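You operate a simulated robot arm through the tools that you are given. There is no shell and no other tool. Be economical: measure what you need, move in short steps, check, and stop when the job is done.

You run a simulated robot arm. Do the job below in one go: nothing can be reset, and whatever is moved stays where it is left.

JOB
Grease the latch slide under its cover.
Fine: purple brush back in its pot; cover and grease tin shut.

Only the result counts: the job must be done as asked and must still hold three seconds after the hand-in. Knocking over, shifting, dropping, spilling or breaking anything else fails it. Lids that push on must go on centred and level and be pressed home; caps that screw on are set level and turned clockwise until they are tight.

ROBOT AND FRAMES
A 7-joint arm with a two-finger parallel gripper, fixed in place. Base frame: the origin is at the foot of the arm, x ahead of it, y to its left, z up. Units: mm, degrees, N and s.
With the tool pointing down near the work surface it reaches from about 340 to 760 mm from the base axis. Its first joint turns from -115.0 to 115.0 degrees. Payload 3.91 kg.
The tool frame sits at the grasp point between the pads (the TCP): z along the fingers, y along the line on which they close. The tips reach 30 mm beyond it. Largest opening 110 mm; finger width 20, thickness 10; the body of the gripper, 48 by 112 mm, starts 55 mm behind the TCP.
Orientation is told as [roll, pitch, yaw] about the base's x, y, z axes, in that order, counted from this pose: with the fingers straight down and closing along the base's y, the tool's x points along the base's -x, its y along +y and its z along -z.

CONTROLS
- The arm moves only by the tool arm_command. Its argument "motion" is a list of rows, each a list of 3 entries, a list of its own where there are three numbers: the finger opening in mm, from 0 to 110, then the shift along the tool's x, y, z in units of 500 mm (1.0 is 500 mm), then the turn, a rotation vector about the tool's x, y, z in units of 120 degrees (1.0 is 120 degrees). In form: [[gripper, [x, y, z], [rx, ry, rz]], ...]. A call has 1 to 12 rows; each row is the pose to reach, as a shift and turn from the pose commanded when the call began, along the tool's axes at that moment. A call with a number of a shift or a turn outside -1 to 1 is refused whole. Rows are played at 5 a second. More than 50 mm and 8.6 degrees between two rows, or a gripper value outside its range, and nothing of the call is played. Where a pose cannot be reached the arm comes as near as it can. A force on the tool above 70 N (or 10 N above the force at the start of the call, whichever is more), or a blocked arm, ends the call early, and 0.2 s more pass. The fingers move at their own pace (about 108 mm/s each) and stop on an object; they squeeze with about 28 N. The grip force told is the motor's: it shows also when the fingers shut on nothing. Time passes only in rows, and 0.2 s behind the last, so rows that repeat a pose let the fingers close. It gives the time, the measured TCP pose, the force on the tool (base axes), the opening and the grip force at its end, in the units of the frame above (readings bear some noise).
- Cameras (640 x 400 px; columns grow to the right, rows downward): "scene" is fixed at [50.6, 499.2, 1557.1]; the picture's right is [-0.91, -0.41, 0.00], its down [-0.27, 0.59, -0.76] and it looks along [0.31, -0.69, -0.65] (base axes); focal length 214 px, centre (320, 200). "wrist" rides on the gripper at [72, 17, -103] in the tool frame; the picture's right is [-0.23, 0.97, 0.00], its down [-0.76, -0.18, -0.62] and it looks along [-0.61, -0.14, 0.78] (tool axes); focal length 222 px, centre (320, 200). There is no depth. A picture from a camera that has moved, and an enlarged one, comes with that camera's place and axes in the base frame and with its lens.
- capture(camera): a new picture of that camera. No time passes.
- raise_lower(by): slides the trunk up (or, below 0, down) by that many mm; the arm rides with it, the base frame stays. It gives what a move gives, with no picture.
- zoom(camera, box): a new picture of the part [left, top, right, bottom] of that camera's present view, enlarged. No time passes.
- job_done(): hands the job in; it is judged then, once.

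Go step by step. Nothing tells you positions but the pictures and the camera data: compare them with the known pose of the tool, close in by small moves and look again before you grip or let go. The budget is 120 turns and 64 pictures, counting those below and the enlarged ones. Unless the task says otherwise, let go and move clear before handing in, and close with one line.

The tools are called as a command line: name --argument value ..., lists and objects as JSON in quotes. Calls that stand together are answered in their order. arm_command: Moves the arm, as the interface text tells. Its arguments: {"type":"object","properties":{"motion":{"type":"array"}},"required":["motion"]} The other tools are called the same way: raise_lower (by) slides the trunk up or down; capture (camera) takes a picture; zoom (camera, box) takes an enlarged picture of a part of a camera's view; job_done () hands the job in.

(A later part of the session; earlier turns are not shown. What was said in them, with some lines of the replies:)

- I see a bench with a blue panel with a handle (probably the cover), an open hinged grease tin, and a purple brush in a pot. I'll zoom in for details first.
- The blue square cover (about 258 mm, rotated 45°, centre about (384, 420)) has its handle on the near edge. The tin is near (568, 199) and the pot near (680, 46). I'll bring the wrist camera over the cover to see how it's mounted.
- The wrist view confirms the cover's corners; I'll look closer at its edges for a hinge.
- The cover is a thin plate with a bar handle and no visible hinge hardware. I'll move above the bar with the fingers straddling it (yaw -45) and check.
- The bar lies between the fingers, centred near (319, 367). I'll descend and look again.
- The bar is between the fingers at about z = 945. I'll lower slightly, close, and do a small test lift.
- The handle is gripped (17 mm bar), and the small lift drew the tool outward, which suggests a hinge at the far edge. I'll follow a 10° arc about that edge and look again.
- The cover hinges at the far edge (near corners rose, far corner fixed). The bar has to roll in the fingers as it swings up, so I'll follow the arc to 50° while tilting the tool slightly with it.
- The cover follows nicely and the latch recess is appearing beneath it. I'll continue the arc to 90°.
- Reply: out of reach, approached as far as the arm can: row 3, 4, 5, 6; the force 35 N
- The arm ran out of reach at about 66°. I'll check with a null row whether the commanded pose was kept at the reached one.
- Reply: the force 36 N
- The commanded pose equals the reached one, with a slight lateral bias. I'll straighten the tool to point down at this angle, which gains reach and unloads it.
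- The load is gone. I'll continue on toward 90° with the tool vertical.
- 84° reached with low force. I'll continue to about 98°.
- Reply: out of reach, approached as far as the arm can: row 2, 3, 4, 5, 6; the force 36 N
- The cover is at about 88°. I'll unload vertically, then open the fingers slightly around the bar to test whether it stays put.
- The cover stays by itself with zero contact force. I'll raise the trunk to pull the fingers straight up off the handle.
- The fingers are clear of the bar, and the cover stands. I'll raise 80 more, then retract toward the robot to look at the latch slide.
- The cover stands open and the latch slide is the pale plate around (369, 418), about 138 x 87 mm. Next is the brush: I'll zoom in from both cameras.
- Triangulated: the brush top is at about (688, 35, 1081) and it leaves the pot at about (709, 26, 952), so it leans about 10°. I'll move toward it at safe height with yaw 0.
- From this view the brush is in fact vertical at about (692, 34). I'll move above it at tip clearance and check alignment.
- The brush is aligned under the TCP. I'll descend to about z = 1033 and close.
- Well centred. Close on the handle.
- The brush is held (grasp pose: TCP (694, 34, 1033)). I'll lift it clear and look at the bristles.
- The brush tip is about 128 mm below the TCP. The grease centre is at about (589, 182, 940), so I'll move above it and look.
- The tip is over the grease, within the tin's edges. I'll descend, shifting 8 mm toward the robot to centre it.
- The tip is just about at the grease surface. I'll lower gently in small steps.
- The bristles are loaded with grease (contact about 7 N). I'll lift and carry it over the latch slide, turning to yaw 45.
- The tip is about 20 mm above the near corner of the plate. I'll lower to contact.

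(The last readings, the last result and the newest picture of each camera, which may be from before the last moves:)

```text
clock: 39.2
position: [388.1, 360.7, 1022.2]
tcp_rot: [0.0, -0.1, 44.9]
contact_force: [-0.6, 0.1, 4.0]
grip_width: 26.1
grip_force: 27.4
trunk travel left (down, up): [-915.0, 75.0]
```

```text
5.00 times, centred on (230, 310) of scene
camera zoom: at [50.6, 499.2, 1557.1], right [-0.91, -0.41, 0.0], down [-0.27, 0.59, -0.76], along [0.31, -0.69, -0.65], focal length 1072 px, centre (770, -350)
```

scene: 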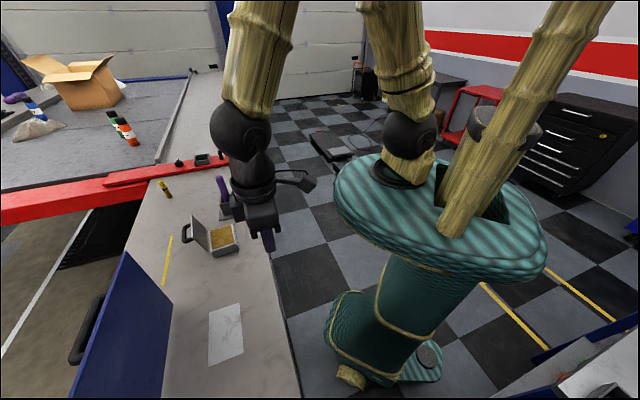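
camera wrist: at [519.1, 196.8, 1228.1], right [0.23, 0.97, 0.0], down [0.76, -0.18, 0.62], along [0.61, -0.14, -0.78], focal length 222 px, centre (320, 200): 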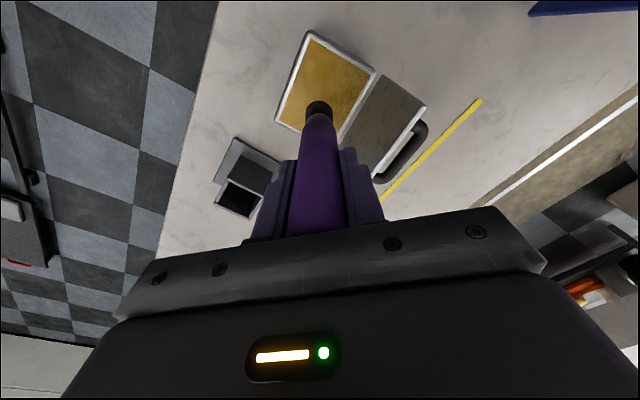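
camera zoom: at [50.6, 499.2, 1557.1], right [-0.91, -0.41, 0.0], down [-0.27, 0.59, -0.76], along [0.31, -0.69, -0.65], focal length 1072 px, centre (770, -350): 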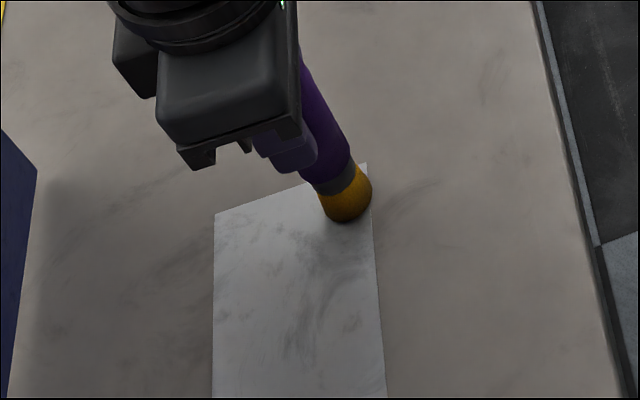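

In contact at 4 N. I'll brush the plate in three passes.

arm_command --motion '[[0, [0, 0.05, 0], [0, 0, 0]], [0, [0, 0.1, 0], [0, 0, 0]], [0, [0, 0.15, 0], [0, 0, 0]], [0, [0, 0.196, 0], [0, 0, 0]], [0, [-0.05, 0.196, 0], [0, 0, 0]], [0, [-0.05, 0.13, 0], [0, 0, 0]], [0, [-0.05, 0.065, 0], [0, 0, 0]], [0, [-0.05, 0, 0], [0, 0, 0]], [0, [-0.1, 0, 0], [0, 0, 0]], [0, [-0.1, 0.065, 0], [0, 0, 0]], [0, [-0.1, 0.13, 0], [0, 0, 0]], [0, [-0.1, 0.196, 0], [0, 0, 0]]]'

zoom --camera "scene" --box '[170, 250, 290, 390]'

```text
clock: 41.8
position: [352.5, 465.4, 1022.7]
tcp_rot: [0.1, 0.0, 44.8]
contact_force: [-0.7, 1.3, 1.8]
grip_width: 26.1
grip_force: 27.6
trunk travel left (down, up): [-915.0, 75.0]
```

```text
2.86 times, centred on (230, 320) of scene
camera zoom: at [50.6, 499.2, 1557.1], right [-0.91, -0.41, 0.0], down [-0.27, 0.59, -0.76], along [0.31, -0.69, -0.65], focal length 613 px, centre (577, -143)
```

zoom: 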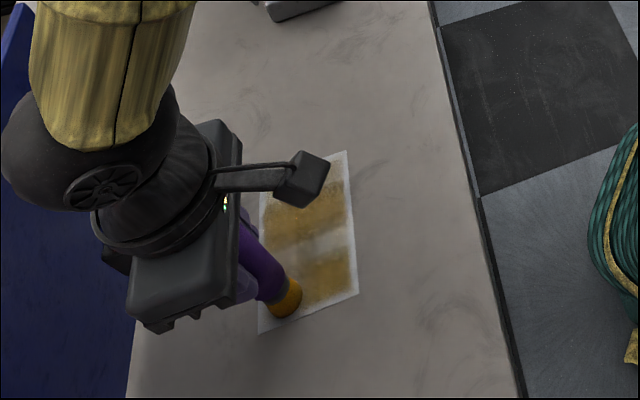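

Grease is going on, with a thin band in the middle. I'll go over the middle again with slightly more pressure.

arm_command --motion '[[0, [0, -0.05, 0.002], [0, 0, 0]], [0, [0, -0.09, 0.002], [0, 0, 0]], [0, [0, -0.13, 0.002], [0, 0, 0]], [0, [0.03, -0.12, 0.002], [0, 0, 0]], [0, [0.03, -0.07, 0.002], [0, 0, 0]], [0, [0.055, -0.07, 0.002], [0, 0, 0]], [0, [0.055, -0.12, 0.002], [0, 0, 0]], [0, [0.08, -0.12, 0.002], [0, 0, 0]], [0, [0.08, -0.07, 0.002], [0, 0, 0]], [0, [0.105, -0.07, 0.002], [0, 0, 0]], [0, [0.105, -0.12, 0.002], [0, 0, 0]], [0, [0.105, -0.19, 0.002], [0, 0, 0]]]'

arm_command --motion '[[0, [-0.03, -0.01, 0], [0, 0, 0]], [0, [-0.06, -0.01, 0], [0, 0, 0]], [0, [-0.1, -0.01, 0], [0, 0, 0]], [0, [-0.1, -0.01, -0.08], [0, 0, 0]], [0, [-0.1, -0.01, -0.16], [0, 0, 0]], [0, [-0.06, -0.1, -0.24], [0, 0, 0]], [0, [-0.06, -0.18, -0.3], [0, 0, 0]], [0, [-0.06, -0.26, -0.3], [0, 0, 0]], [0, [-0.06, -0.26, -0.3], [0, 0, 0]]]'

zoom --camera "scene" --box '[150, 250, 290, 390]'

```text
clock: 44.4
position: [386.6, 358.2, 1022.5]
tcp_rot: [0.0, 0.2, 44.9]
contact_force: [0.2, -0.2, 0.0]
grip_width: 26.0
grip_force: 27.6
trunk travel left (down, up): [-915.0, 75.0]
```

```text
refused: row 6 steps farther than a row can; nothing moved
```

```text
2.86 times, centred on (220, 320) of scene
camera zoom: at [50.6, 499.2, 1557.1], right [-0.91, -0.41, 0.0], down [-0.27, 0.59, -0.76], along [0.31, -0.69, -0.65], focal length 613 px, centre (606, -143)
```

zoom: 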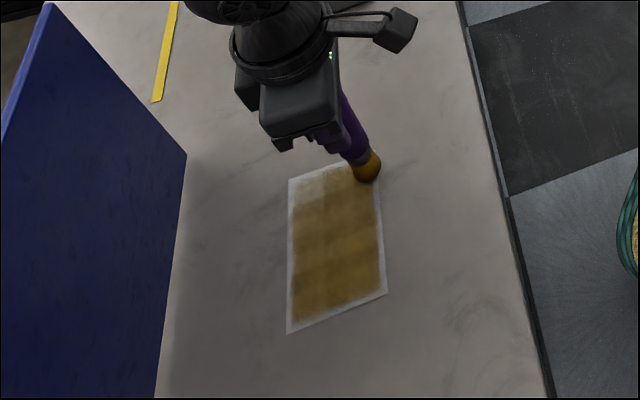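

Nearly full coverage; only the strip by the tin-side end is thin. One more cross pass there with slight pressure.

arm_command --motion '[[0, [-0.02, -0.004, 0.003], [0, 0, 0]], [0, [-0.045, -0.004, 0.003], [0, 0, 0]], [0, [-0.07, -0.004, 0.003], [0, 0, 0]], [0, [-0.095, -0.004, 0.003], [0, 0, 0]], [0, [-0.11, -0.004, 0.003], [0, 0, 0]], [0, [-0.11, 0.03, 0.003], [0, 0, 0]], [0, [-0.085, 0.03, 0.003], [0, 0, 0]], [0, [-0.06, 0.03, 0.003], [0, 0, 0]], [0, [-0.06, 0.01, 0.003], [0, 0, 0]], [0, [-0.085, 0.01, 0.003], [0, 0, 0]], [0, [-0.085, 0.01, -0.08], [0, 0, 0]], [0, [-0.085, 0.01, -0.17], [0, 0, 0]]]'

arm_command --motion '[[0, [0, 0, -0.08], [0, 0, 0]], [0, [0, -0.04, -0.13], [0, 0, 0]], [0, [0, -0.12, -0.13], [0, 0, 0]], [0, [0, -0.2, -0.13], [0, 0, 0]], [0, [0, -0.2, -0.13], [0, 0, 0]]]'

zoom --camera "scene" --box '[150, 250, 290, 390]'

```text
clock: 47.0
position: [410.7, 394.0, 1108.8]
tcp_rot: [0.0, 0.1, 44.9]
contact_force: [0.8, 0.5, -0.6]
grip_width: 26.2
grip_force: 28.3
trunk travel left (down, up): [-915.0, 75.0]
```

```text
clock: 48.2
position: [481.9, 323.0, 1172.2]
tcp_rot: [0.0, -0.1, 45.0]
contact_force: [-0.6, 0.1, -0.5]
grip_width: 26.1
grip_force: 27.4
trunk travel left (down, up): [-915.0, 75.0]
```

```text
2.86 times, centred on (220, 320) of scene
camera zoom: at [50.6, 499.2, 1557.1], right [-0.91, -0.41, 0.0], down [-0.27, 0.59, -0.76], along [0.31, -0.69, -0.65], focal length 613 px, centre (606, -143)
```

zoom: 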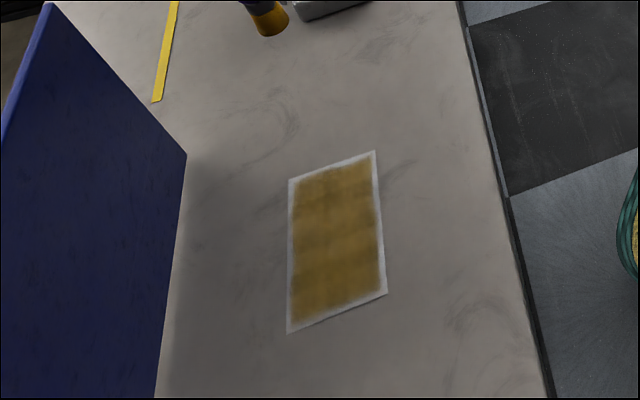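

The slide is well coated. I'll raise the trunk for clearance over the tin's lid (its free edge is at z ≈ 1036) and carry the brush back above its pot.

raise_lower --by 60

arm_command --motion '[[0, [0.012, -0.079, 0], [0, 0, 0.042]], [0, [0.024, -0.157, 0], [0, 0, 0.083]], [0, [0.036, -0.236, 0], [0, 0, 0.125]], [0, [0.048, -0.315, 0], [0, 0, 0.167]], [0, [0.06, -0.393, 0], [0, 0, 0.208]], [0, [0.072, -0.472, 0], [0, 0, 0.25]], [0, [0.084, -0.55, 0], [0, 0, 0.292]], [0, [0.096, -0.629, 0], [0, 0, 0.333]], [0, [0.108, -0.708, 0], [0, 0, 0.375]], [0, [0.108, -0.708, 0], [0, 0, 0.375]]]'

raise_lower --by -80

capture --camera "wrist"

```text
clock: 49.2
position: [483.2, 323.5, 1231.3]
tcp_rot: [0.0, 0.0, 44.9]
contact_force: [0.6, -1.2, -0.8]
grip_width: 26.2
grip_force: 28.4
trunk travel left (down, up): [-975.0, 15.0]
```

```text
clock: 51.4
position: [693.1, 33.6, 1230.7]
tcp_rot: [0.1, 0.1, -0.2]
contact_force: [0.5, 0.0, -0.4]
grip_width: 26.1
grip_force: 27.6
trunk travel left (down, up): [-975.0, 15.0]
```

```text
clock: 52.6
position: [694.1, 33.2, 1150.3]
tcp_rot: [0.1, -0.1, -0.1]
contact_force: [0.6, -0.1, -1.2]
grip_width: 26.2
grip_force: 27.8
trunk travel left (down, up): [-895.0, 95.0]
```

```text
20 pictures are left
camera wrist: at [621.7, 49.5, 1253.8], right [0.23, 0.97, 0.0], down [0.76, -0.18, 0.62], along [0.61, -0.14, -0.78], focal length 222 px, centre (320, 200)
```

wrist: 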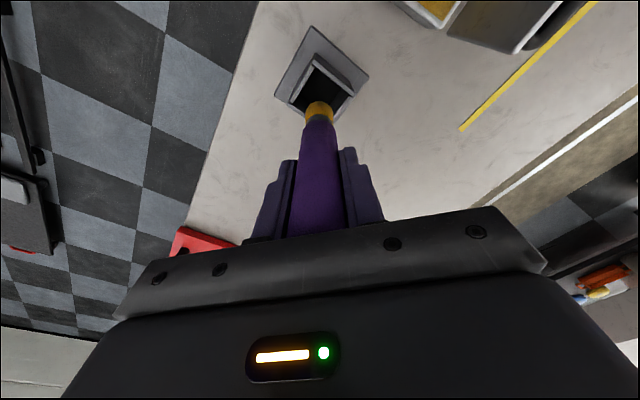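

Alignment matches the extraction pose. I'll lower the brush straight down into the pot.

arm_command --motion '[[0, [0, 0.002, 0.05], [0, 0, 0]], [0, [0, 0.002, 0.1], [0, 0, 0]], [0, [0, 0.002, 0.15], [0, 0, 0]], [0, [0, 0.002, 0.2], [0, 0, 0]], [0, [0, 0.002, 0.22], [0, 0, 0]], [0, [0, 0.002, 0.228], [0, 0, 0]], [0, [0, 0.002, 0.228], [0, 0, 0]]]'

zoom --camera "scene" --box '[190, 140, 270, 240]'

```text
clock: 54.2
position: [693.6, 34.6, 1035.5]
tcp_rot: [0.0, -0.1, 0.0]
contact_force: [0.6, 0.3, 0.0]
grip_width: 26.0
grip_force: 27.9
trunk travel left (down, up): [-895.0, 95.0]
```

```text
4.00 times, centred on (230, 190) of scene
camera zoom: at [50.6, 499.2, 1557.1], right [-0.91, -0.41, 0.0], down [-0.27, 0.59, -0.76], along [0.31, -0.69, -0.65], focal length 858 px, centre (680, 240)
```

zoom: 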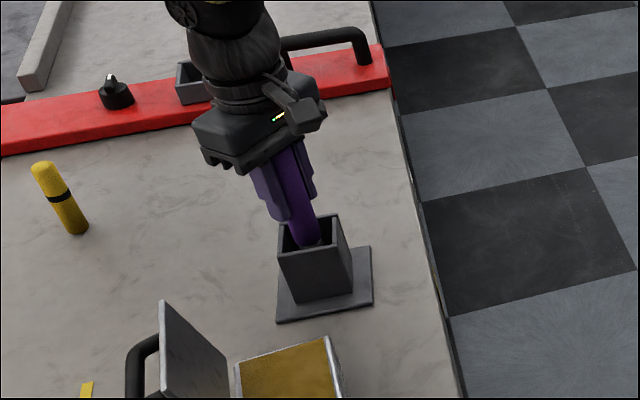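

The brush is in the pot. I'll settle it to contact, open, and withdraw upward.

arm_command --motion '[[0, [0, 0, 0.003], [0, 0, 0]], [0, [0, 0, 0.006], [0, 0, 0]], [0, [0, 0, 0.006], [0, 0, 0]]]'

arm_command --motion '[[32, [0, 0, 0], [0, 0, 0]], [45, [0, 0, 0], [0, 0, 0]], [70, [0, 0, 0], [0, 0, 0]], [70, [0, 0, 0], [0, 0, 0]], [70, [0, 0, -0.08], [0, 0, 0]], [70, [0, 0, -0.16], [0, 0, 0]], [70, [0, 0, -0.24], [0, 0, 0]], [70, [0, 0, -0.24], [0, 0, 0]]]'

zoom --camera "scene" --box '[170, 140, 270, 260]'

```text
clock: 55.0
position: [693.8, 34.8, 1034.9]
tcp_rot: [0.0, -0.1, -0.2]
contact_force: [0.0, -0.2, 12.4]
grip_width: 26.3
grip_force: 27.9
trunk travel left (down, up): [-895.0, 95.0]
```

```text
clock: 56.8
position: [693.8, 33.3, 1155.3]
tcp_rot: [0.0, -0.1, 0.0]
contact_force: [-0.4, 0.6, 0.8]
grip_width: 69.9
grip_force: 0.1
trunk travel left (down, up): [-895.0, 95.0]
```

```text
3.33 times, centred on (220, 200) of scene
camera zoom: at [50.6, 499.2, 1557.1], right [-0.91, -0.41, 0.0], down [-0.27, 0.59, -0.76], along [0.31, -0.69, -0.65], focal length 715 px, centre (653, 200)
```

zoom: 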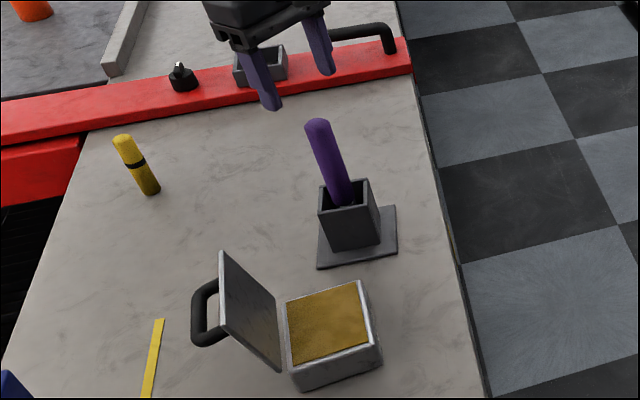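

The brush is back upright in its pot. Next is the tin lid, whose handle is near (650, 260, 1005). I'll hover above it with the closing direction across the hinge (yaw -39) to look.

arm_command --motion '[[60, [0.015, 0.075, 0.008], [0, 0, 0.054]], [60, [0.031, 0.15, 0.017], [0, 0, 0.108]], [60, [0.046, 0.225, 0.025], [0, 0, 0.163]], [60, [0.061, 0.3, 0.033], [0, 0, 0.217]], [60, [0.077, 0.375, 0.042], [0, 0, 0.271]], [60, [0.092, 0.45, 0.05], [0, 0, 0.325]], [60, [0.092, 0.45, 0.05], [0, 0, 0.325]]]'

capture --camera "wrist"

zoom --camera "scene" --box '[160, 150, 280, 270]'

```text
clock: 58.4
position: [651.1, 258.6, 1128.1]
tcp_rot: [0.1, 0.0, -39.2]
contact_force: [-0.5, -0.5, 0.2]
grip_width: 60.0
grip_force: 0.1
trunk travel left (down, up): [-895.0, 95.0]
```

```text
17 pictures are left
camera wrist: at [605.5, 317.4, 1231.5], right [0.79, 0.61, 0.0], down [0.48, -0.62, 0.62], along [0.38, -0.49, -0.78], focal length 222 px, centre (320, 200)
```

wrist: 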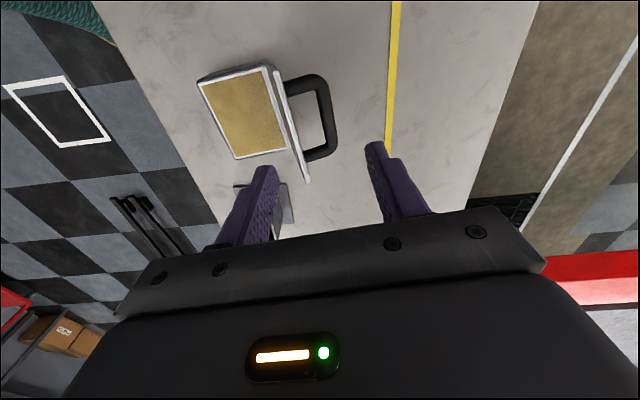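

```text
3.33 times, centred on (220, 210) of scene
camera zoom: at [50.6, 499.2, 1557.1], right [-0.91, -0.41, 0.0], down [-0.27, 0.59, -0.76], along [0.31, -0.69, -0.65], focal length 715 px, centre (653, 167)
```

zoom: 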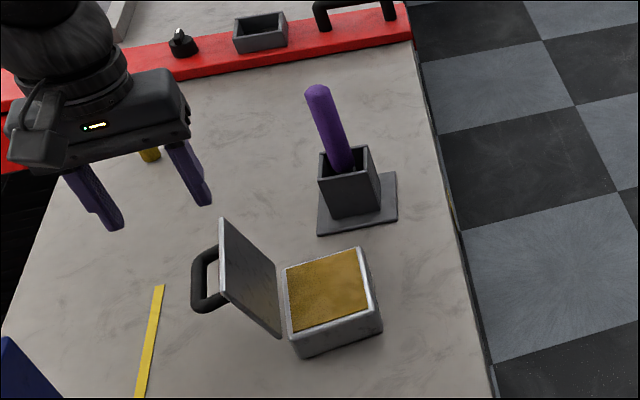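

Bar estimate is (657, 266, 1005), with about 28 mm of gap to the lid. I'll narrow the opening to 36, come down to z = 1065 and recheck.

arm_command --motion '[[36, [0, 0.01, 0.06], [0, 0, 0]], [36, [0, 0.02, 0.126], [0, 0, 0]], [36, [0, 0.02, 0.126], [0, 0, 0]]]'

capture --camera "wrist"

zoom --camera "scene" --box '[150, 170, 250, 270]'

```text
clock: 59.2
position: [655.3, 267.5, 1066.1]
tcp_rot: [0.1, 0.0, -39.1]
contact_force: [0.4, -0.8, -0.2]
grip_width: 36.0
grip_force: 0.1
trunk travel left (down, up): [-895.0, 95.0]
```

```text
15 pictures are left
camera wrist: at [609.9, 325.5, 1169.3], right [0.79, 0.61, 0.0], down [0.48, -0.62, 0.62], along [0.38, -0.49, -0.78], focal length 222 px, centre (320, 200)
```

wrist: 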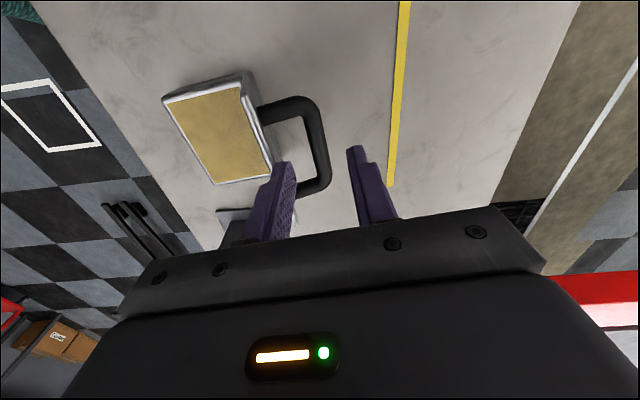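

```text
4.00 times, centred on (200, 220) of scene
camera zoom: at [50.6, 499.2, 1557.1], right [-0.91, -0.41, 0.0], down [-0.27, 0.59, -0.76], along [0.31, -0.69, -0.65], focal length 858 px, centre (800, 120)
```

zoom: 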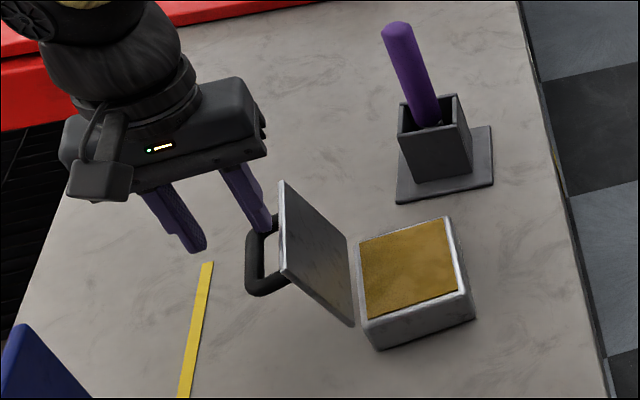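

The bar is centred between the fingers. I'll lower 35 mm and check.

arm_command --motion '[[36, [0, 0.002, 0.035], [0, 0, 0]], [36, [0, 0.002, 0.07], [0, 0, 0]], [36, [0, 0.002, 0.07], [0, 0, 0]]]'

capture --camera "wrist"

```text
clock: 60.0
position: [657.1, 268.8, 1034.0]
tcp_rot: [0.4, -0.3, -39.0]
contact_force: [3.2, 0.0, 21.2]
grip_width: 34.7
grip_force: 0.1
trunk travel left (down, up): [-895.0, 95.0]
```

```text
13 pictures are left
camera wrist: at [611.0, 325.7, 1136.6], right [0.79, 0.61, 0.01], down [0.48, -0.62, 0.62], along [0.39, -0.49, -0.78], focal length 222 px, centre (320, 200)
```

wrist: 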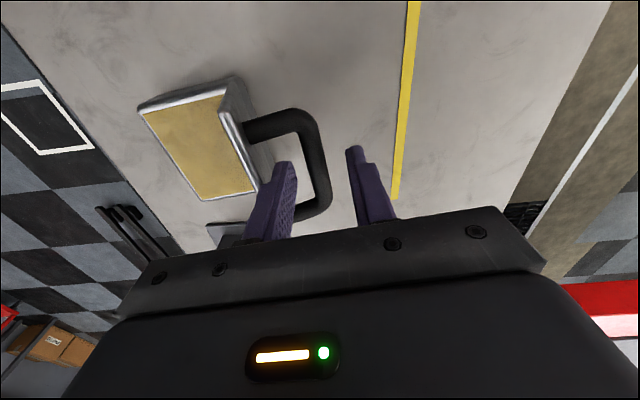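

There was about 21 N of vertical contact, probably a finger step on the lid's top edge. I'll back up, narrow the opening to 27 and retry carefully.

arm_command --motion '[[36, [0, 0, -0.04], [0, 0, 0]], [27, [0, 0, -0.04], [0, 0, 0]], [27, [0, 0, -0.04], [0, 0, 0]], [27, [0, 0.002, -0.02], [0, 0, 0]], [27, [0, 0.002, 0], [0, 0, 0]], [27, [0, 0.002, 0], [0, 0, 0]]]'

zoom --camera "scene" --box '[150, 170, 250, 270]'

```text
clock: 61.4
position: [656.6, 268.8, 1032.6]
tcp_rot: [0.0, 0.0, -39.1]
contact_force: [0.4, -0.3, -0.1]
grip_width: 27.1
grip_force: 0.1
trunk travel left (down, up): [-895.0, 95.0]
```

```text
4.00 times, centred on (200, 220) of scene
camera zoom: at [50.6, 499.2, 1557.1], right [-0.91, -0.41, 0.0], down [-0.27, 0.59, -0.76], along [0.31, -0.69, -0.65], focal length 858 px, centre (800, 120)
```

zoom: 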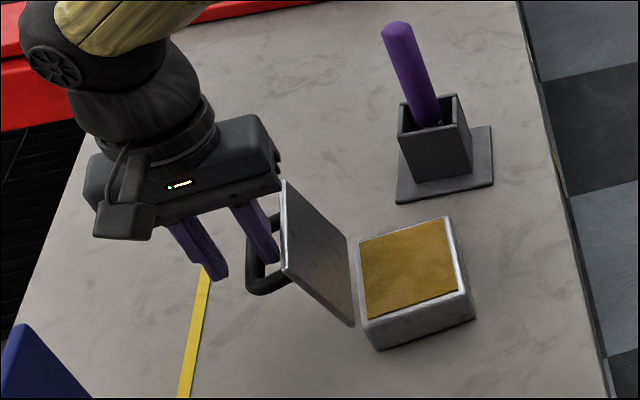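

Contact-free now and nothing has shifted. I'll go down another 18 mm.

arm_command --motion '[[27, [0, 0, 0.012], [0, 0, 0]], [27, [0, 0, 0.024], [0, 0, 0]], [27, [0, 0, 0.036], [0, 0, 0]], [27, [0, 0, 0.036], [0, 0, 0]]]'

```text
clock: 62.4
position: [655.2, 269.1, 1011.7]
tcp_rot: [0.0, 0.0, -39.0]
contact_force: [-0.4, -0.3, 0.4]
grip_width: 27.0
grip_force: 0.1
trunk travel left (down, up): [-895.0, 95.0]
```

arm_command --motion '[[20, [0, 0, 0.004], [0, 0, 0]], [10, [0, 0, 0.004], [0, 0, 0]], [0, [0, 0, 0.004], [0, 0, 0]], [0, [0, 0, 0.004], [0, 0, 0]]]'

capture --camera "wrist"

```text
clock: 63.4
position: [654.9, 268.7, 1010.8]
tcp_rot: [0.0, 0.0, -39.1]
contact_force: [-2.5, -1.6, 0.3]
grip_width: 13.2
grip_force: 27.7
trunk travel left (down, up): [-895.0, 95.0]
```

```text
11 pictures are left
camera wrist: at [610.2, 326.8, 1113.8], right [0.79, 0.61, 0.0], down [0.48, -0.62, 0.62], along [0.38, -0.49, -0.78], focal length 222 px, centre (320, 200)
```

wrist: 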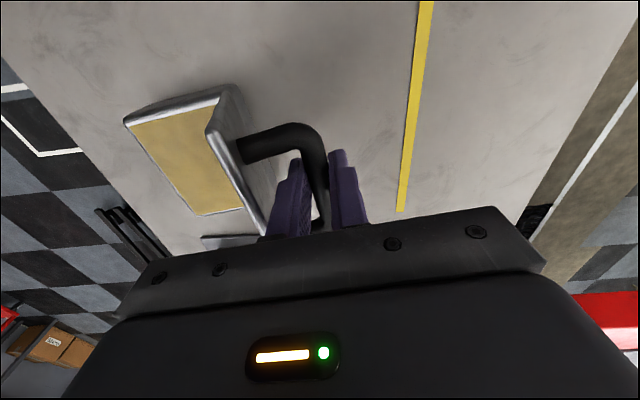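

The handle bar is held (13 mm). I'll start the closing arc (radius about 99 about the hinge line) and check the force.

arm_command --motion '[[0, [0, -0.022, -0.016], [0, 0, 0]], [0, [0, -0.046, -0.029], [0, 0, 0]], [0, [0, -0.072, -0.039], [0, 0, 0]], [0, [0, -0.072, -0.039], [0, 0, 0]]]'

zoom --camera "scene" --box '[150, 170, 250, 270]'

```text
clock: 64.4
position: [632.4, 241.4, 1031.3]
tcp_rot: [0.1, -0.1, -39.1]
contact_force: [1.0, 2.4, 6.9]
grip_width: 13.2
grip_force: 27.6
trunk travel left (down, up): [-895.0, 95.0]
```

```text
4.00 times, centred on (200, 220) of scene
camera zoom: at [50.6, 499.2, 1557.1], right [-0.91, -0.41, 0.0], down [-0.27, 0.59, -0.76], along [0.31, -0.69, -0.65], focal length 858 px, centre (800, 120)
```

zoom: 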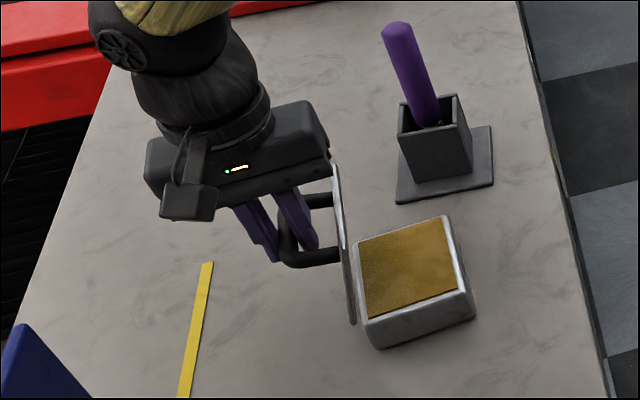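

The lid is swinging correctly. Continue over the top to about 45° from closed.

arm_command --motion '[[0, [0, -0.027, -0.009], [0, 0, 0]], [0, [0, -0.054, -0.011], [0, 0, 0]], [0, [0, -0.082, -0.01], [0, 0, 0]], [0, [0, -0.109, -0.004], [0, 0, 0]], [0, [0, -0.109, -0.004], [0, 0, 0]]]'

```text
clock: 65.6
position: [597.9, 198.1, 1030.9]
tcp_rot: [-0.1, 0.0, -39.1]
contact_force: [1.8, 1.1, 0.2]
grip_width: 13.1
grip_force: 28.2
trunk travel left (down, up): [-895.0, 95.0]
```

arm_command --motion '[[0, [0, -0.026, 0.009], [0, 0, 0]], [0, [0, -0.05, 0.022], [0, 0, 0]], [0, [0, -0.073, 0.038], [0, 0, 0]], [0, [0, -0.093, 0.057], [0, 0, 0]], [0, [0, -0.093, 0.057], [0, 0, 0]]]'

zoom --camera "scene" --box '[170, 170, 270, 270]'

```text
clock: 66.8
position: [567.6, 162.6, 1003.3]
tcp_rot: [0.1, 0.0, -39.1]
contact_force: [1.9, 1.2, -0.7]
grip_width: 13.3
grip_force: 27.6
trunk travel left (down, up): [-895.0, 95.0]
```

```text
4.00 times, centred on (220, 220) of scene
camera zoom: at [50.6, 499.2, 1557.1], right [-0.91, -0.41, 0.0], down [-0.27, 0.59, -0.76], along [0.31, -0.69, -0.65], focal length 858 px, centre (720, 120)
```

zoom: 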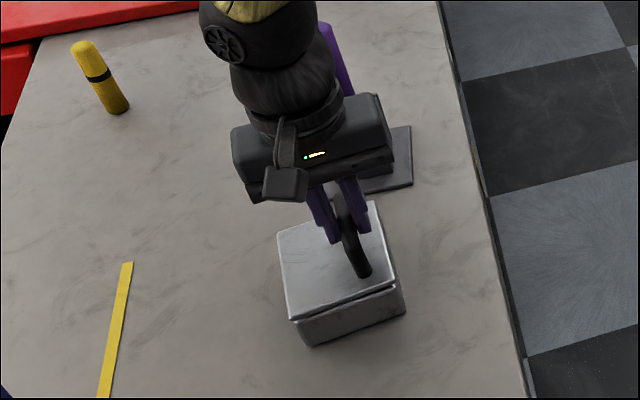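

The lid is about 15–20° from shut. I'll finish the arc slowly.

arm_command --motion '[[0, [0, -0.009, 0.011], [0, 0, 0]], [0, [0, -0.017, 0.022], [0, 0, 0]], [0, [0, -0.024, 0.033], [0, 0, 0]], [0, [0, -0.031, 0.045], [0, 0, 0]], [0, [0, -0.031, 0.045], [0, 0, 0]]]'

```text
clock: 68.0
position: [558.1, 150.3, 979.4]
tcp_rot: [0.0, -0.1, -39.0]
contact_force: [3.9, 5.7, 17.0]
grip_width: 13.4
grip_force: 27.6
trunk travel left (down, up): [-895.0, 95.0]
```

zoom --camera "scene" --box '[190, 190, 260, 270]'

```text
5.00 times, centred on (225, 230) of scene
camera zoom: at [50.6, 499.2, 1557.1], right [-0.91, -0.41, 0.0], down [-0.27, 0.59, -0.76], along [0.31, -0.69, -0.65], focal length 1072 px, centre (795, 50)
```

zoom: 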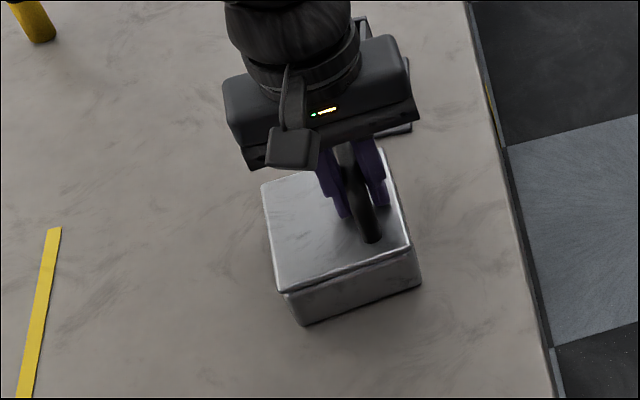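

The lid looks shut and flush. I'll give a slight extra press, release and lift off.

arm_command --motion '[[0, [0, 0, 0.004], [0, 0, 0]], [0, [0, 0, 0.004], [0, 0, 0]]]'

arm_command --motion '[[0, [0, 0, -0.004], [0, 0, 0]], [20, [0, 0, -0.004], [0, 0, 0]], [34, [0, 0, -0.004], [0, 0, 0]], [34, [0, 0, -0.004], [0, 0, 0]], [34, [0, 0, -0.06], [0, 0, 0]], [34, [0, 0, -0.14], [0, 0, 0]], [34, [0, 0, -0.22], [0, 0, 0]], [34, [0, 0, -0.3], [0, 0, 0]], [34, [0.06, 0, -0.36], [0, 0, 0]], [34, [0.12, 0, -0.4], [0, 0, 0]], [34, [0.12, 0, -0.4], [0, 0, 0]]]'

capture --camera "scene"

```text
clock: 68.6
position: [558.6, 150.1, 978.5]
tcp_rot: [0.1, -0.1, -39.2]
contact_force: [2.2, 4.3, 18.7]
grip_width: 13.3
grip_force: 28.3
trunk travel left (down, up): [-895.0, 95.0]
```

```text
clock: 71.0
position: [515.0, 190.6, 1178.8]
tcp_rot: [0.0, 0.0, -39.2]
contact_force: [0.5, -0.2, 1.1]
grip_width: 34.0
grip_force: 0.0
trunk travel left (down, up): [-895.0, 95.0]
```

```text
7 pictures are left
```

scene: 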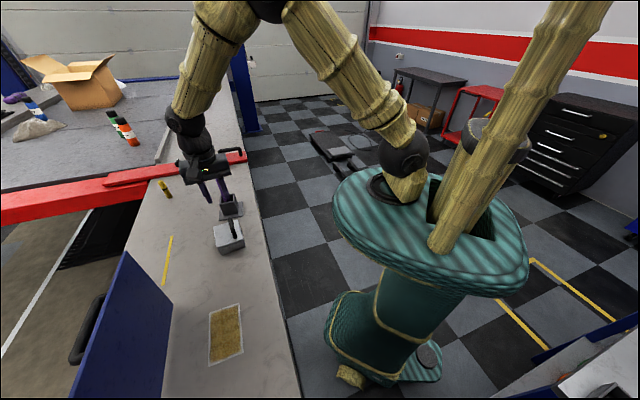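

The tin is shut and the slide evenly greased. Now I'll return over the cover's handle by the known exit pose (503, 541.6, 1237, yaw -45).

raise_lower --by 50

arm_command --motion '[[30, [0.058, 0.066, -0.016], [0, 0, 0.006]], [30, [0.116, 0.132, -0.016], [0, 0, 0.012]], [30, [0.173, 0.198, -0.016], [0, 0, 0.018]], [30, [0.231, 0.264, -0.016], [0, 0, 0.024]], [30, [0.289, 0.33, -0.016], [0, 0, 0.03]], [30, [0.347, 0.396, -0.016], [0, 0, 0.036]], [30, [0.404, 0.462, -0.016], [0, 0, 0.042]], [30, [0.462, 0.529, -0.016], [0, 0, 0.048]], [30, [0.462, 0.529, -0.016], [0, 0, 0.048]]]'

capture --camera "wrist"

```text
clock: 71.9
position: [513.9, 190.4, 1229.4]
tcp_rot: [0.0, 0.0, -39.1]
contact_force: [-0.2, -0.2, -0.1]
grip_width: 33.7
grip_force: 0.0
trunk travel left (down, up): [-945.0, 45.0]
```

```text
clock: 73.9
position: [501.1, 539.8, 1236.8]
tcp_rot: [0.0, 0.1, -44.9]
contact_force: [-0.2, -0.4, 1.0]
grip_width: 30.0
grip_force: 0.0
trunk travel left (down, up): [-945.0, 45.0]
```

```text
6 pictures are left
camera wrist: at [461.3, 601.0, 1340.4], right [0.85, 0.53, 0.0], down [0.41, -0.66, 0.62], along [0.33, -0.53, -0.78], focal length 222 px, centre (320, 200)
```

wrist: 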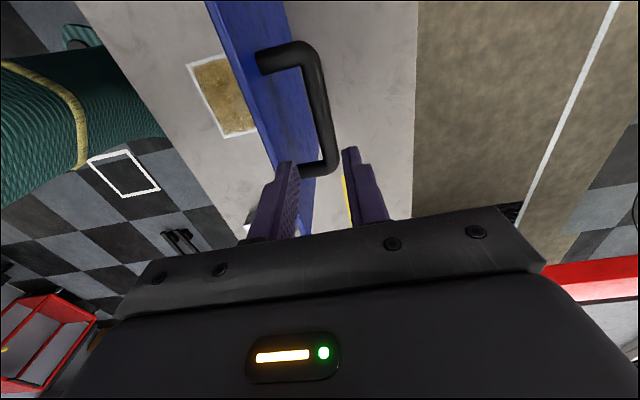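

The bar is beneath and between the fingers. I'll correct 2.5 mm outward and lower via the trunk.

arm_command --motion '[[32, [0, 0.005, 0], [0, 0, 0]], [32, [0, 0.005, 0], [0, 0, 0]]]'

raise_lower --by -80

raise_lower --by -15

capture --camera "wrist"

```text
clock: 74.5
position: [504.1, 542.6, 1236.8]
tcp_rot: [0.0, 0.0, -44.9]
contact_force: [0.6, -0.2, -0.5]
grip_width: 32.1
grip_force: 0.1
trunk travel left (down, up): [-945.0, 45.0]
```

```text
clock: 75.7
position: [502.3, 541.1, 1158.0]
tcp_rot: [0.0, 0.0, -45.0]
contact_force: [-0.2, 1.1, 0.1]
grip_width: 32.0
grip_force: 0.0
trunk travel left (down, up): [-865.0, 125.0]
```

```text
clock: 76.3
position: [503.0, 542.5, 1141.2]
tcp_rot: [0.0, 0.0, -44.9]
contact_force: [0.0, 0.3, 0.6]
grip_width: 31.8
grip_force: 0.0
trunk travel left (down, up): [-850.0, 140.0]
```

```text
5 pictures are left
camera wrist: at [463.8, 604.2, 1245.2], right [0.85, 0.53, 0.0], down [0.41, -0.66, 0.62], along [0.33, -0.53, -0.78], focal length 222 px, centre (320, 200)
```

wrist: 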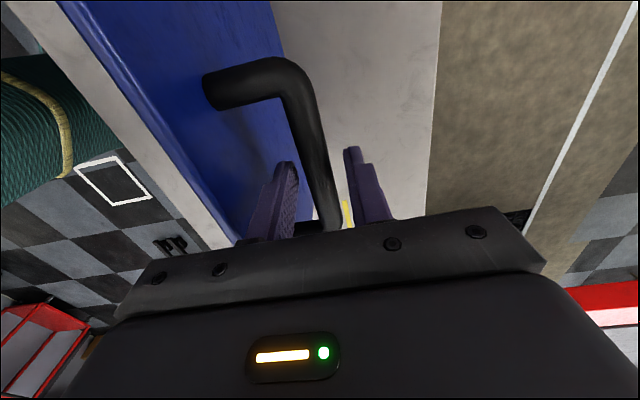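

The bar is between the fingers and free. I'll lower 18 mm more and grip.

raise_lower --by -18

arm_command --motion '[[20, [0, 0, 0], [0, 0, 0]], [0, [0, 0, 0], [0, 0, 0]], [0, [0, 0, 0], [0, 0, 0]], [0, [0, 0, 0], [0, 0, 0]]]'

```text
clock: 76.9
position: [501.8, 542.4, 1123.6]
tcp_rot: [0.0, 0.0, -45.0]
contact_force: [0.2, 0.0, 0.3]
grip_width: 31.9
grip_force: 0.0
trunk travel left (down, up): [-832.0, 158.0]
```

```text
clock: 77.9
position: [502.7, 541.7, 1123.1]
tcp_rot: [0.1, 0.0, -44.9]
contact_force: [0.6, 0.0, -0.7]
grip_width: 17.5
grip_force: 45.0
trunk travel left (down, up): [-832.0, 158.0]
```

Gripped at θ ≈ 88.6°. I'll reverse the arc with the tool vertical, down to 34°.

arm_command --motion '[[0, [0, -0.025, -0.004], [0, 0, 0]], [0, [0, -0.05, -0.006], [0, 0, 0]], [0, [0, -0.081, -0.006], [0, 0, 0]], [0, [0, -0.112, -0.004], [0, 0, 0]], [0, [0, -0.173, 0.006], [0, 0, 0]], [0, [0, -0.232, 0.025], [0, 0, 0]], [0, [0, -0.288, 0.052], [0, 0, 0]], [0, [0, -0.339, 0.086], [0, 0, 0]], [0, [0, -0.386, 0.127], [0, 0, 0]], [0, [0, -0.386, 0.127], [0, 0, 0]]]'

```text
clock: 80.1
position: [366.0, 404.7, 1058.4]
tcp_rot: [0.0, 0.0, -44.9]
contact_force: [-4.4, 3.3, -0.1]
grip_width: 17.5
grip_force: 45.4
trunk travel left (down, up): [-832.0, 158.0]
```

On track. Bring it down to nearly closed.

arm_command --motion '[[0, [0, -0.04, 0.047], [0, 0, 0]], [0, [0, -0.073, 0.099], [0, 0, 0]], [0, [0, -0.099, 0.156], [0, 0, 0]], [0, [0, -0.113, 0.2], [0, 0, 0]], [0, [0, -0.119, 0.22], [0, 0, 0]], [0, [0, -0.119, 0.226], [0, 0, 0]], [0, [0, -0.119, 0.226], [0, 0, 0]]]'

zoom --camera "scene" --box '[120, 220, 320, 400]'

```text
clock: 81.7
position: [323.9, 363.0, 946.6]
tcp_rot: [-0.1, 0.0, -44.9]
contact_force: [1.1, 0.1, 0.4]
grip_width: 17.3
grip_force: 45.1
trunk travel left (down, up): [-832.0, 158.0]
```

```text
2.22 times, centred on (220, 310) of scene
camera zoom: at [50.6, 499.2, 1557.1], right [-0.91, -0.41, 0.0], down [-0.27, 0.59, -0.76], along [0.31, -0.69, -0.65], focal length 477 px, centre (542, -44)
```

zoom: 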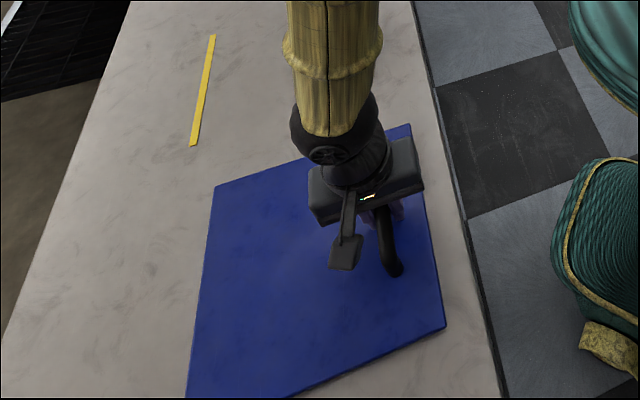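

The corners match the original closed position. I'll press gently to confirm it is seated.

arm_command --motion '[[0, [0, 0, 0.003], [0, 0, 0]], [0, [0, 0, 0.006], [0, 0, 0]], [0, [0, 0, 0.006], [0, 0, 0]]]'

```text
clock: 82.5
position: [323.7, 361.6, 945.1]
tcp_rot: [0.0, 0.0, -44.9]
contact_force: [-2.1, -3.1, 7.0]
grip_width: 17.5
grip_force: 44.6
trunk travel left (down, up): [-832.0, 158.0]
```

Seated, since the contact force rises on pressing. I'll press once more, release and lift clear.

arm_command --motion '[[0, [0, 0, 0.004], [0, 0, 0]], [0, [0, 0, 0.004], [0, 0, 0]]]'

arm_command --motion '[[0, [0, 0, -0.006], [0, 0, 0]], [30, [0, 0, -0.006], [0, 0, 0]], [60, [0, 0, -0.006], [0, 0, 0]], [60, [0, 0, -0.006], [0, 0, 0]], [60, [0, 0, -0.07], [0, 0, 0]], [60, [0, 0, -0.15], [0, 0, 0]], [60, [0, 0, -0.23], [0, 0, 0]], [60, [0, 0, -0.31], [0, 0, 0]], [60, [0, -0.07, -0.36], [0, 0, 0]], [60, [0, -0.07, -0.42], [0, 0, 0]], [60, [0, -0.07, -0.42], [0, 0, 0]]]'

capture --camera "scene"

```text
clock: 83.1
position: [324.3, 362.3, 944.9]
tcp_rot: [0.2, 0.0, -44.8]
contact_force: [-2.7, -4.7, 28.1]
grip_width: 17.5
grip_force: 45.1
trunk travel left (down, up): [-832.0, 158.0]
```

```text
clock: 85.5
position: [298.5, 337.9, 1153.2]
tcp_rot: [0.0, 0.0, -45.0]
contact_force: [1.0, 0.8, -0.4]
grip_width: 60.2
grip_force: 0.1
trunk travel left (down, up): [-832.0, 158.0]
```

```text
3 pictures are left
```

scene: 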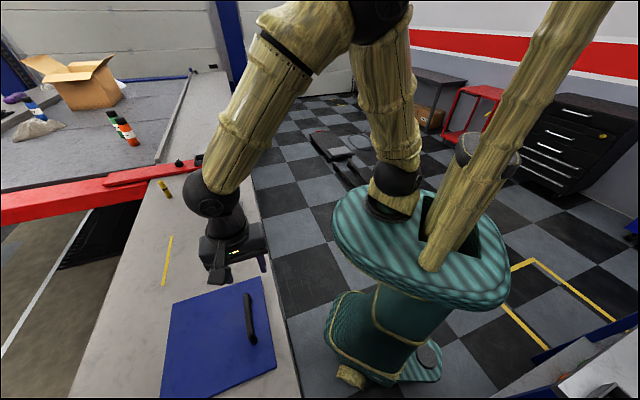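

The cover is shut flat. The arm hides the tin, so I'll shift aside to verify it and the brush.

arm_command --motion '[[60, [0.08, 0, -0.03], [0, 0, 0]], [60, [0.16, 0, -0.06], [0, 0, 0]], [60, [0.24, 0, -0.09], [0, 0, 0]], [60, [0.32, 0, -0.12], [0, 0, 0]], [60, [0.32, 0, -0.12], [0, 0, 0]]]'

zoom --camera "scene" --box '[150, 150, 270, 270]'

```text
clock: 86.7
position: [186.3, 449.2, 1212.2]
tcp_rot: [0.1, 0.0, -44.9]
contact_force: [-0.2, -0.5, 0.1]
grip_width: 59.8
grip_force: 0.1
trunk travel left (down, up): [-832.0, 158.0]
```

```text
3.33 times, centred on (210, 210) of scene
camera zoom: at [50.6, 499.2, 1557.1], right [-0.91, -0.41, 0.0], down [-0.27, 0.59, -0.76], along [0.31, -0.69, -0.65], focal length 715 px, centre (687, 167)
```

zoom: 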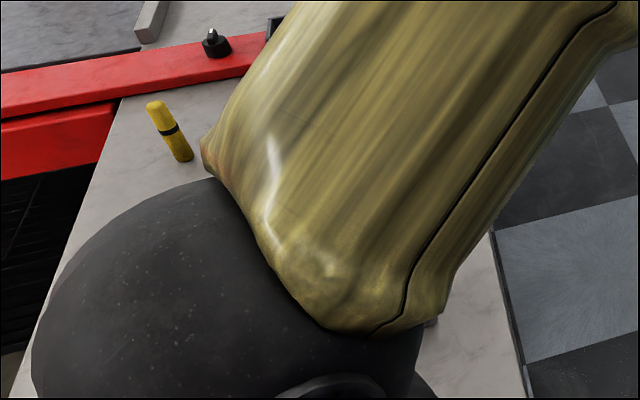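

The arm blocks the view there; I'll retract to the earlier vantage pose and use the wrist camera.

arm_command --motion '[[60, [-0.04, -0.016, 0], [0, 0, -0.066]], [60, [-0.08, -0.032, 0], [0, 0, -0.132]], [60, [-0.12, -0.048, 0], [0, 0, -0.198]], [60, [-0.16, -0.064, 0], [0, 0, -0.264]], [60, [-0.2, -0.08, 0], [0, 0, -0.33]], [60, [-0.24, -0.096, 0], [0, 0, -0.396]], [60, [-0.28, -0.112, 0], [0, 0, -0.462]], [60, [-0.32, -0.128, 0], [0, 0, -0.528]], [60, [-0.36, -0.144, 0], [0, 0, -0.594]], [60, [-0.4, -0.16, 0], [0, 0, -0.66]], [60, [-0.442, -0.176, 0], [0, 0, -0.7]]]'

capture --camera "wrist"

```text
clock: 89.1
position: [279.9, 231.7, 1211.9]
tcp_rot: [0.0, -0.1, 39.3]
contact_force: [0.7, 0.8, -0.1]
grip_width: 59.9
grip_force: 0.1
trunk travel left (down, up): [-832.0, 158.0]
```

```text
1 pictures are left
camera wrist: at [214.1, 198.0, 1315.5], right [-0.44, 0.9, 0.0], down [0.7, 0.34, 0.62], along [0.56, 0.27, -0.78], focal length 222 px, centre (320, 200)
```

wrist: 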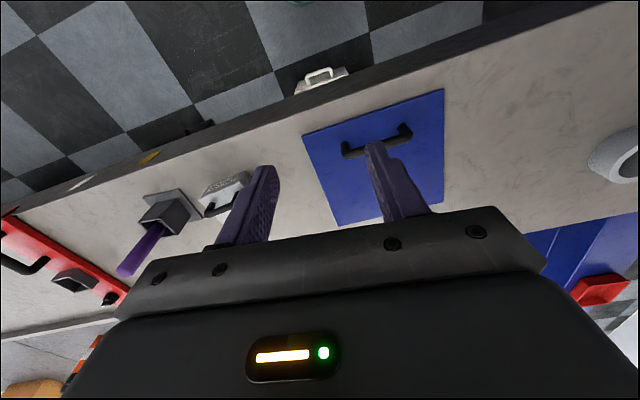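

The brush stands in its pot, the tin lid is down, and the cover is shut, with the arm clear of all three. I'll hand in.

job_done

```text
The job is handed in.
```

The latch slide is greased, the purple brush is back in its pot, the cover and grease tin are both shut, and the job is handed in.
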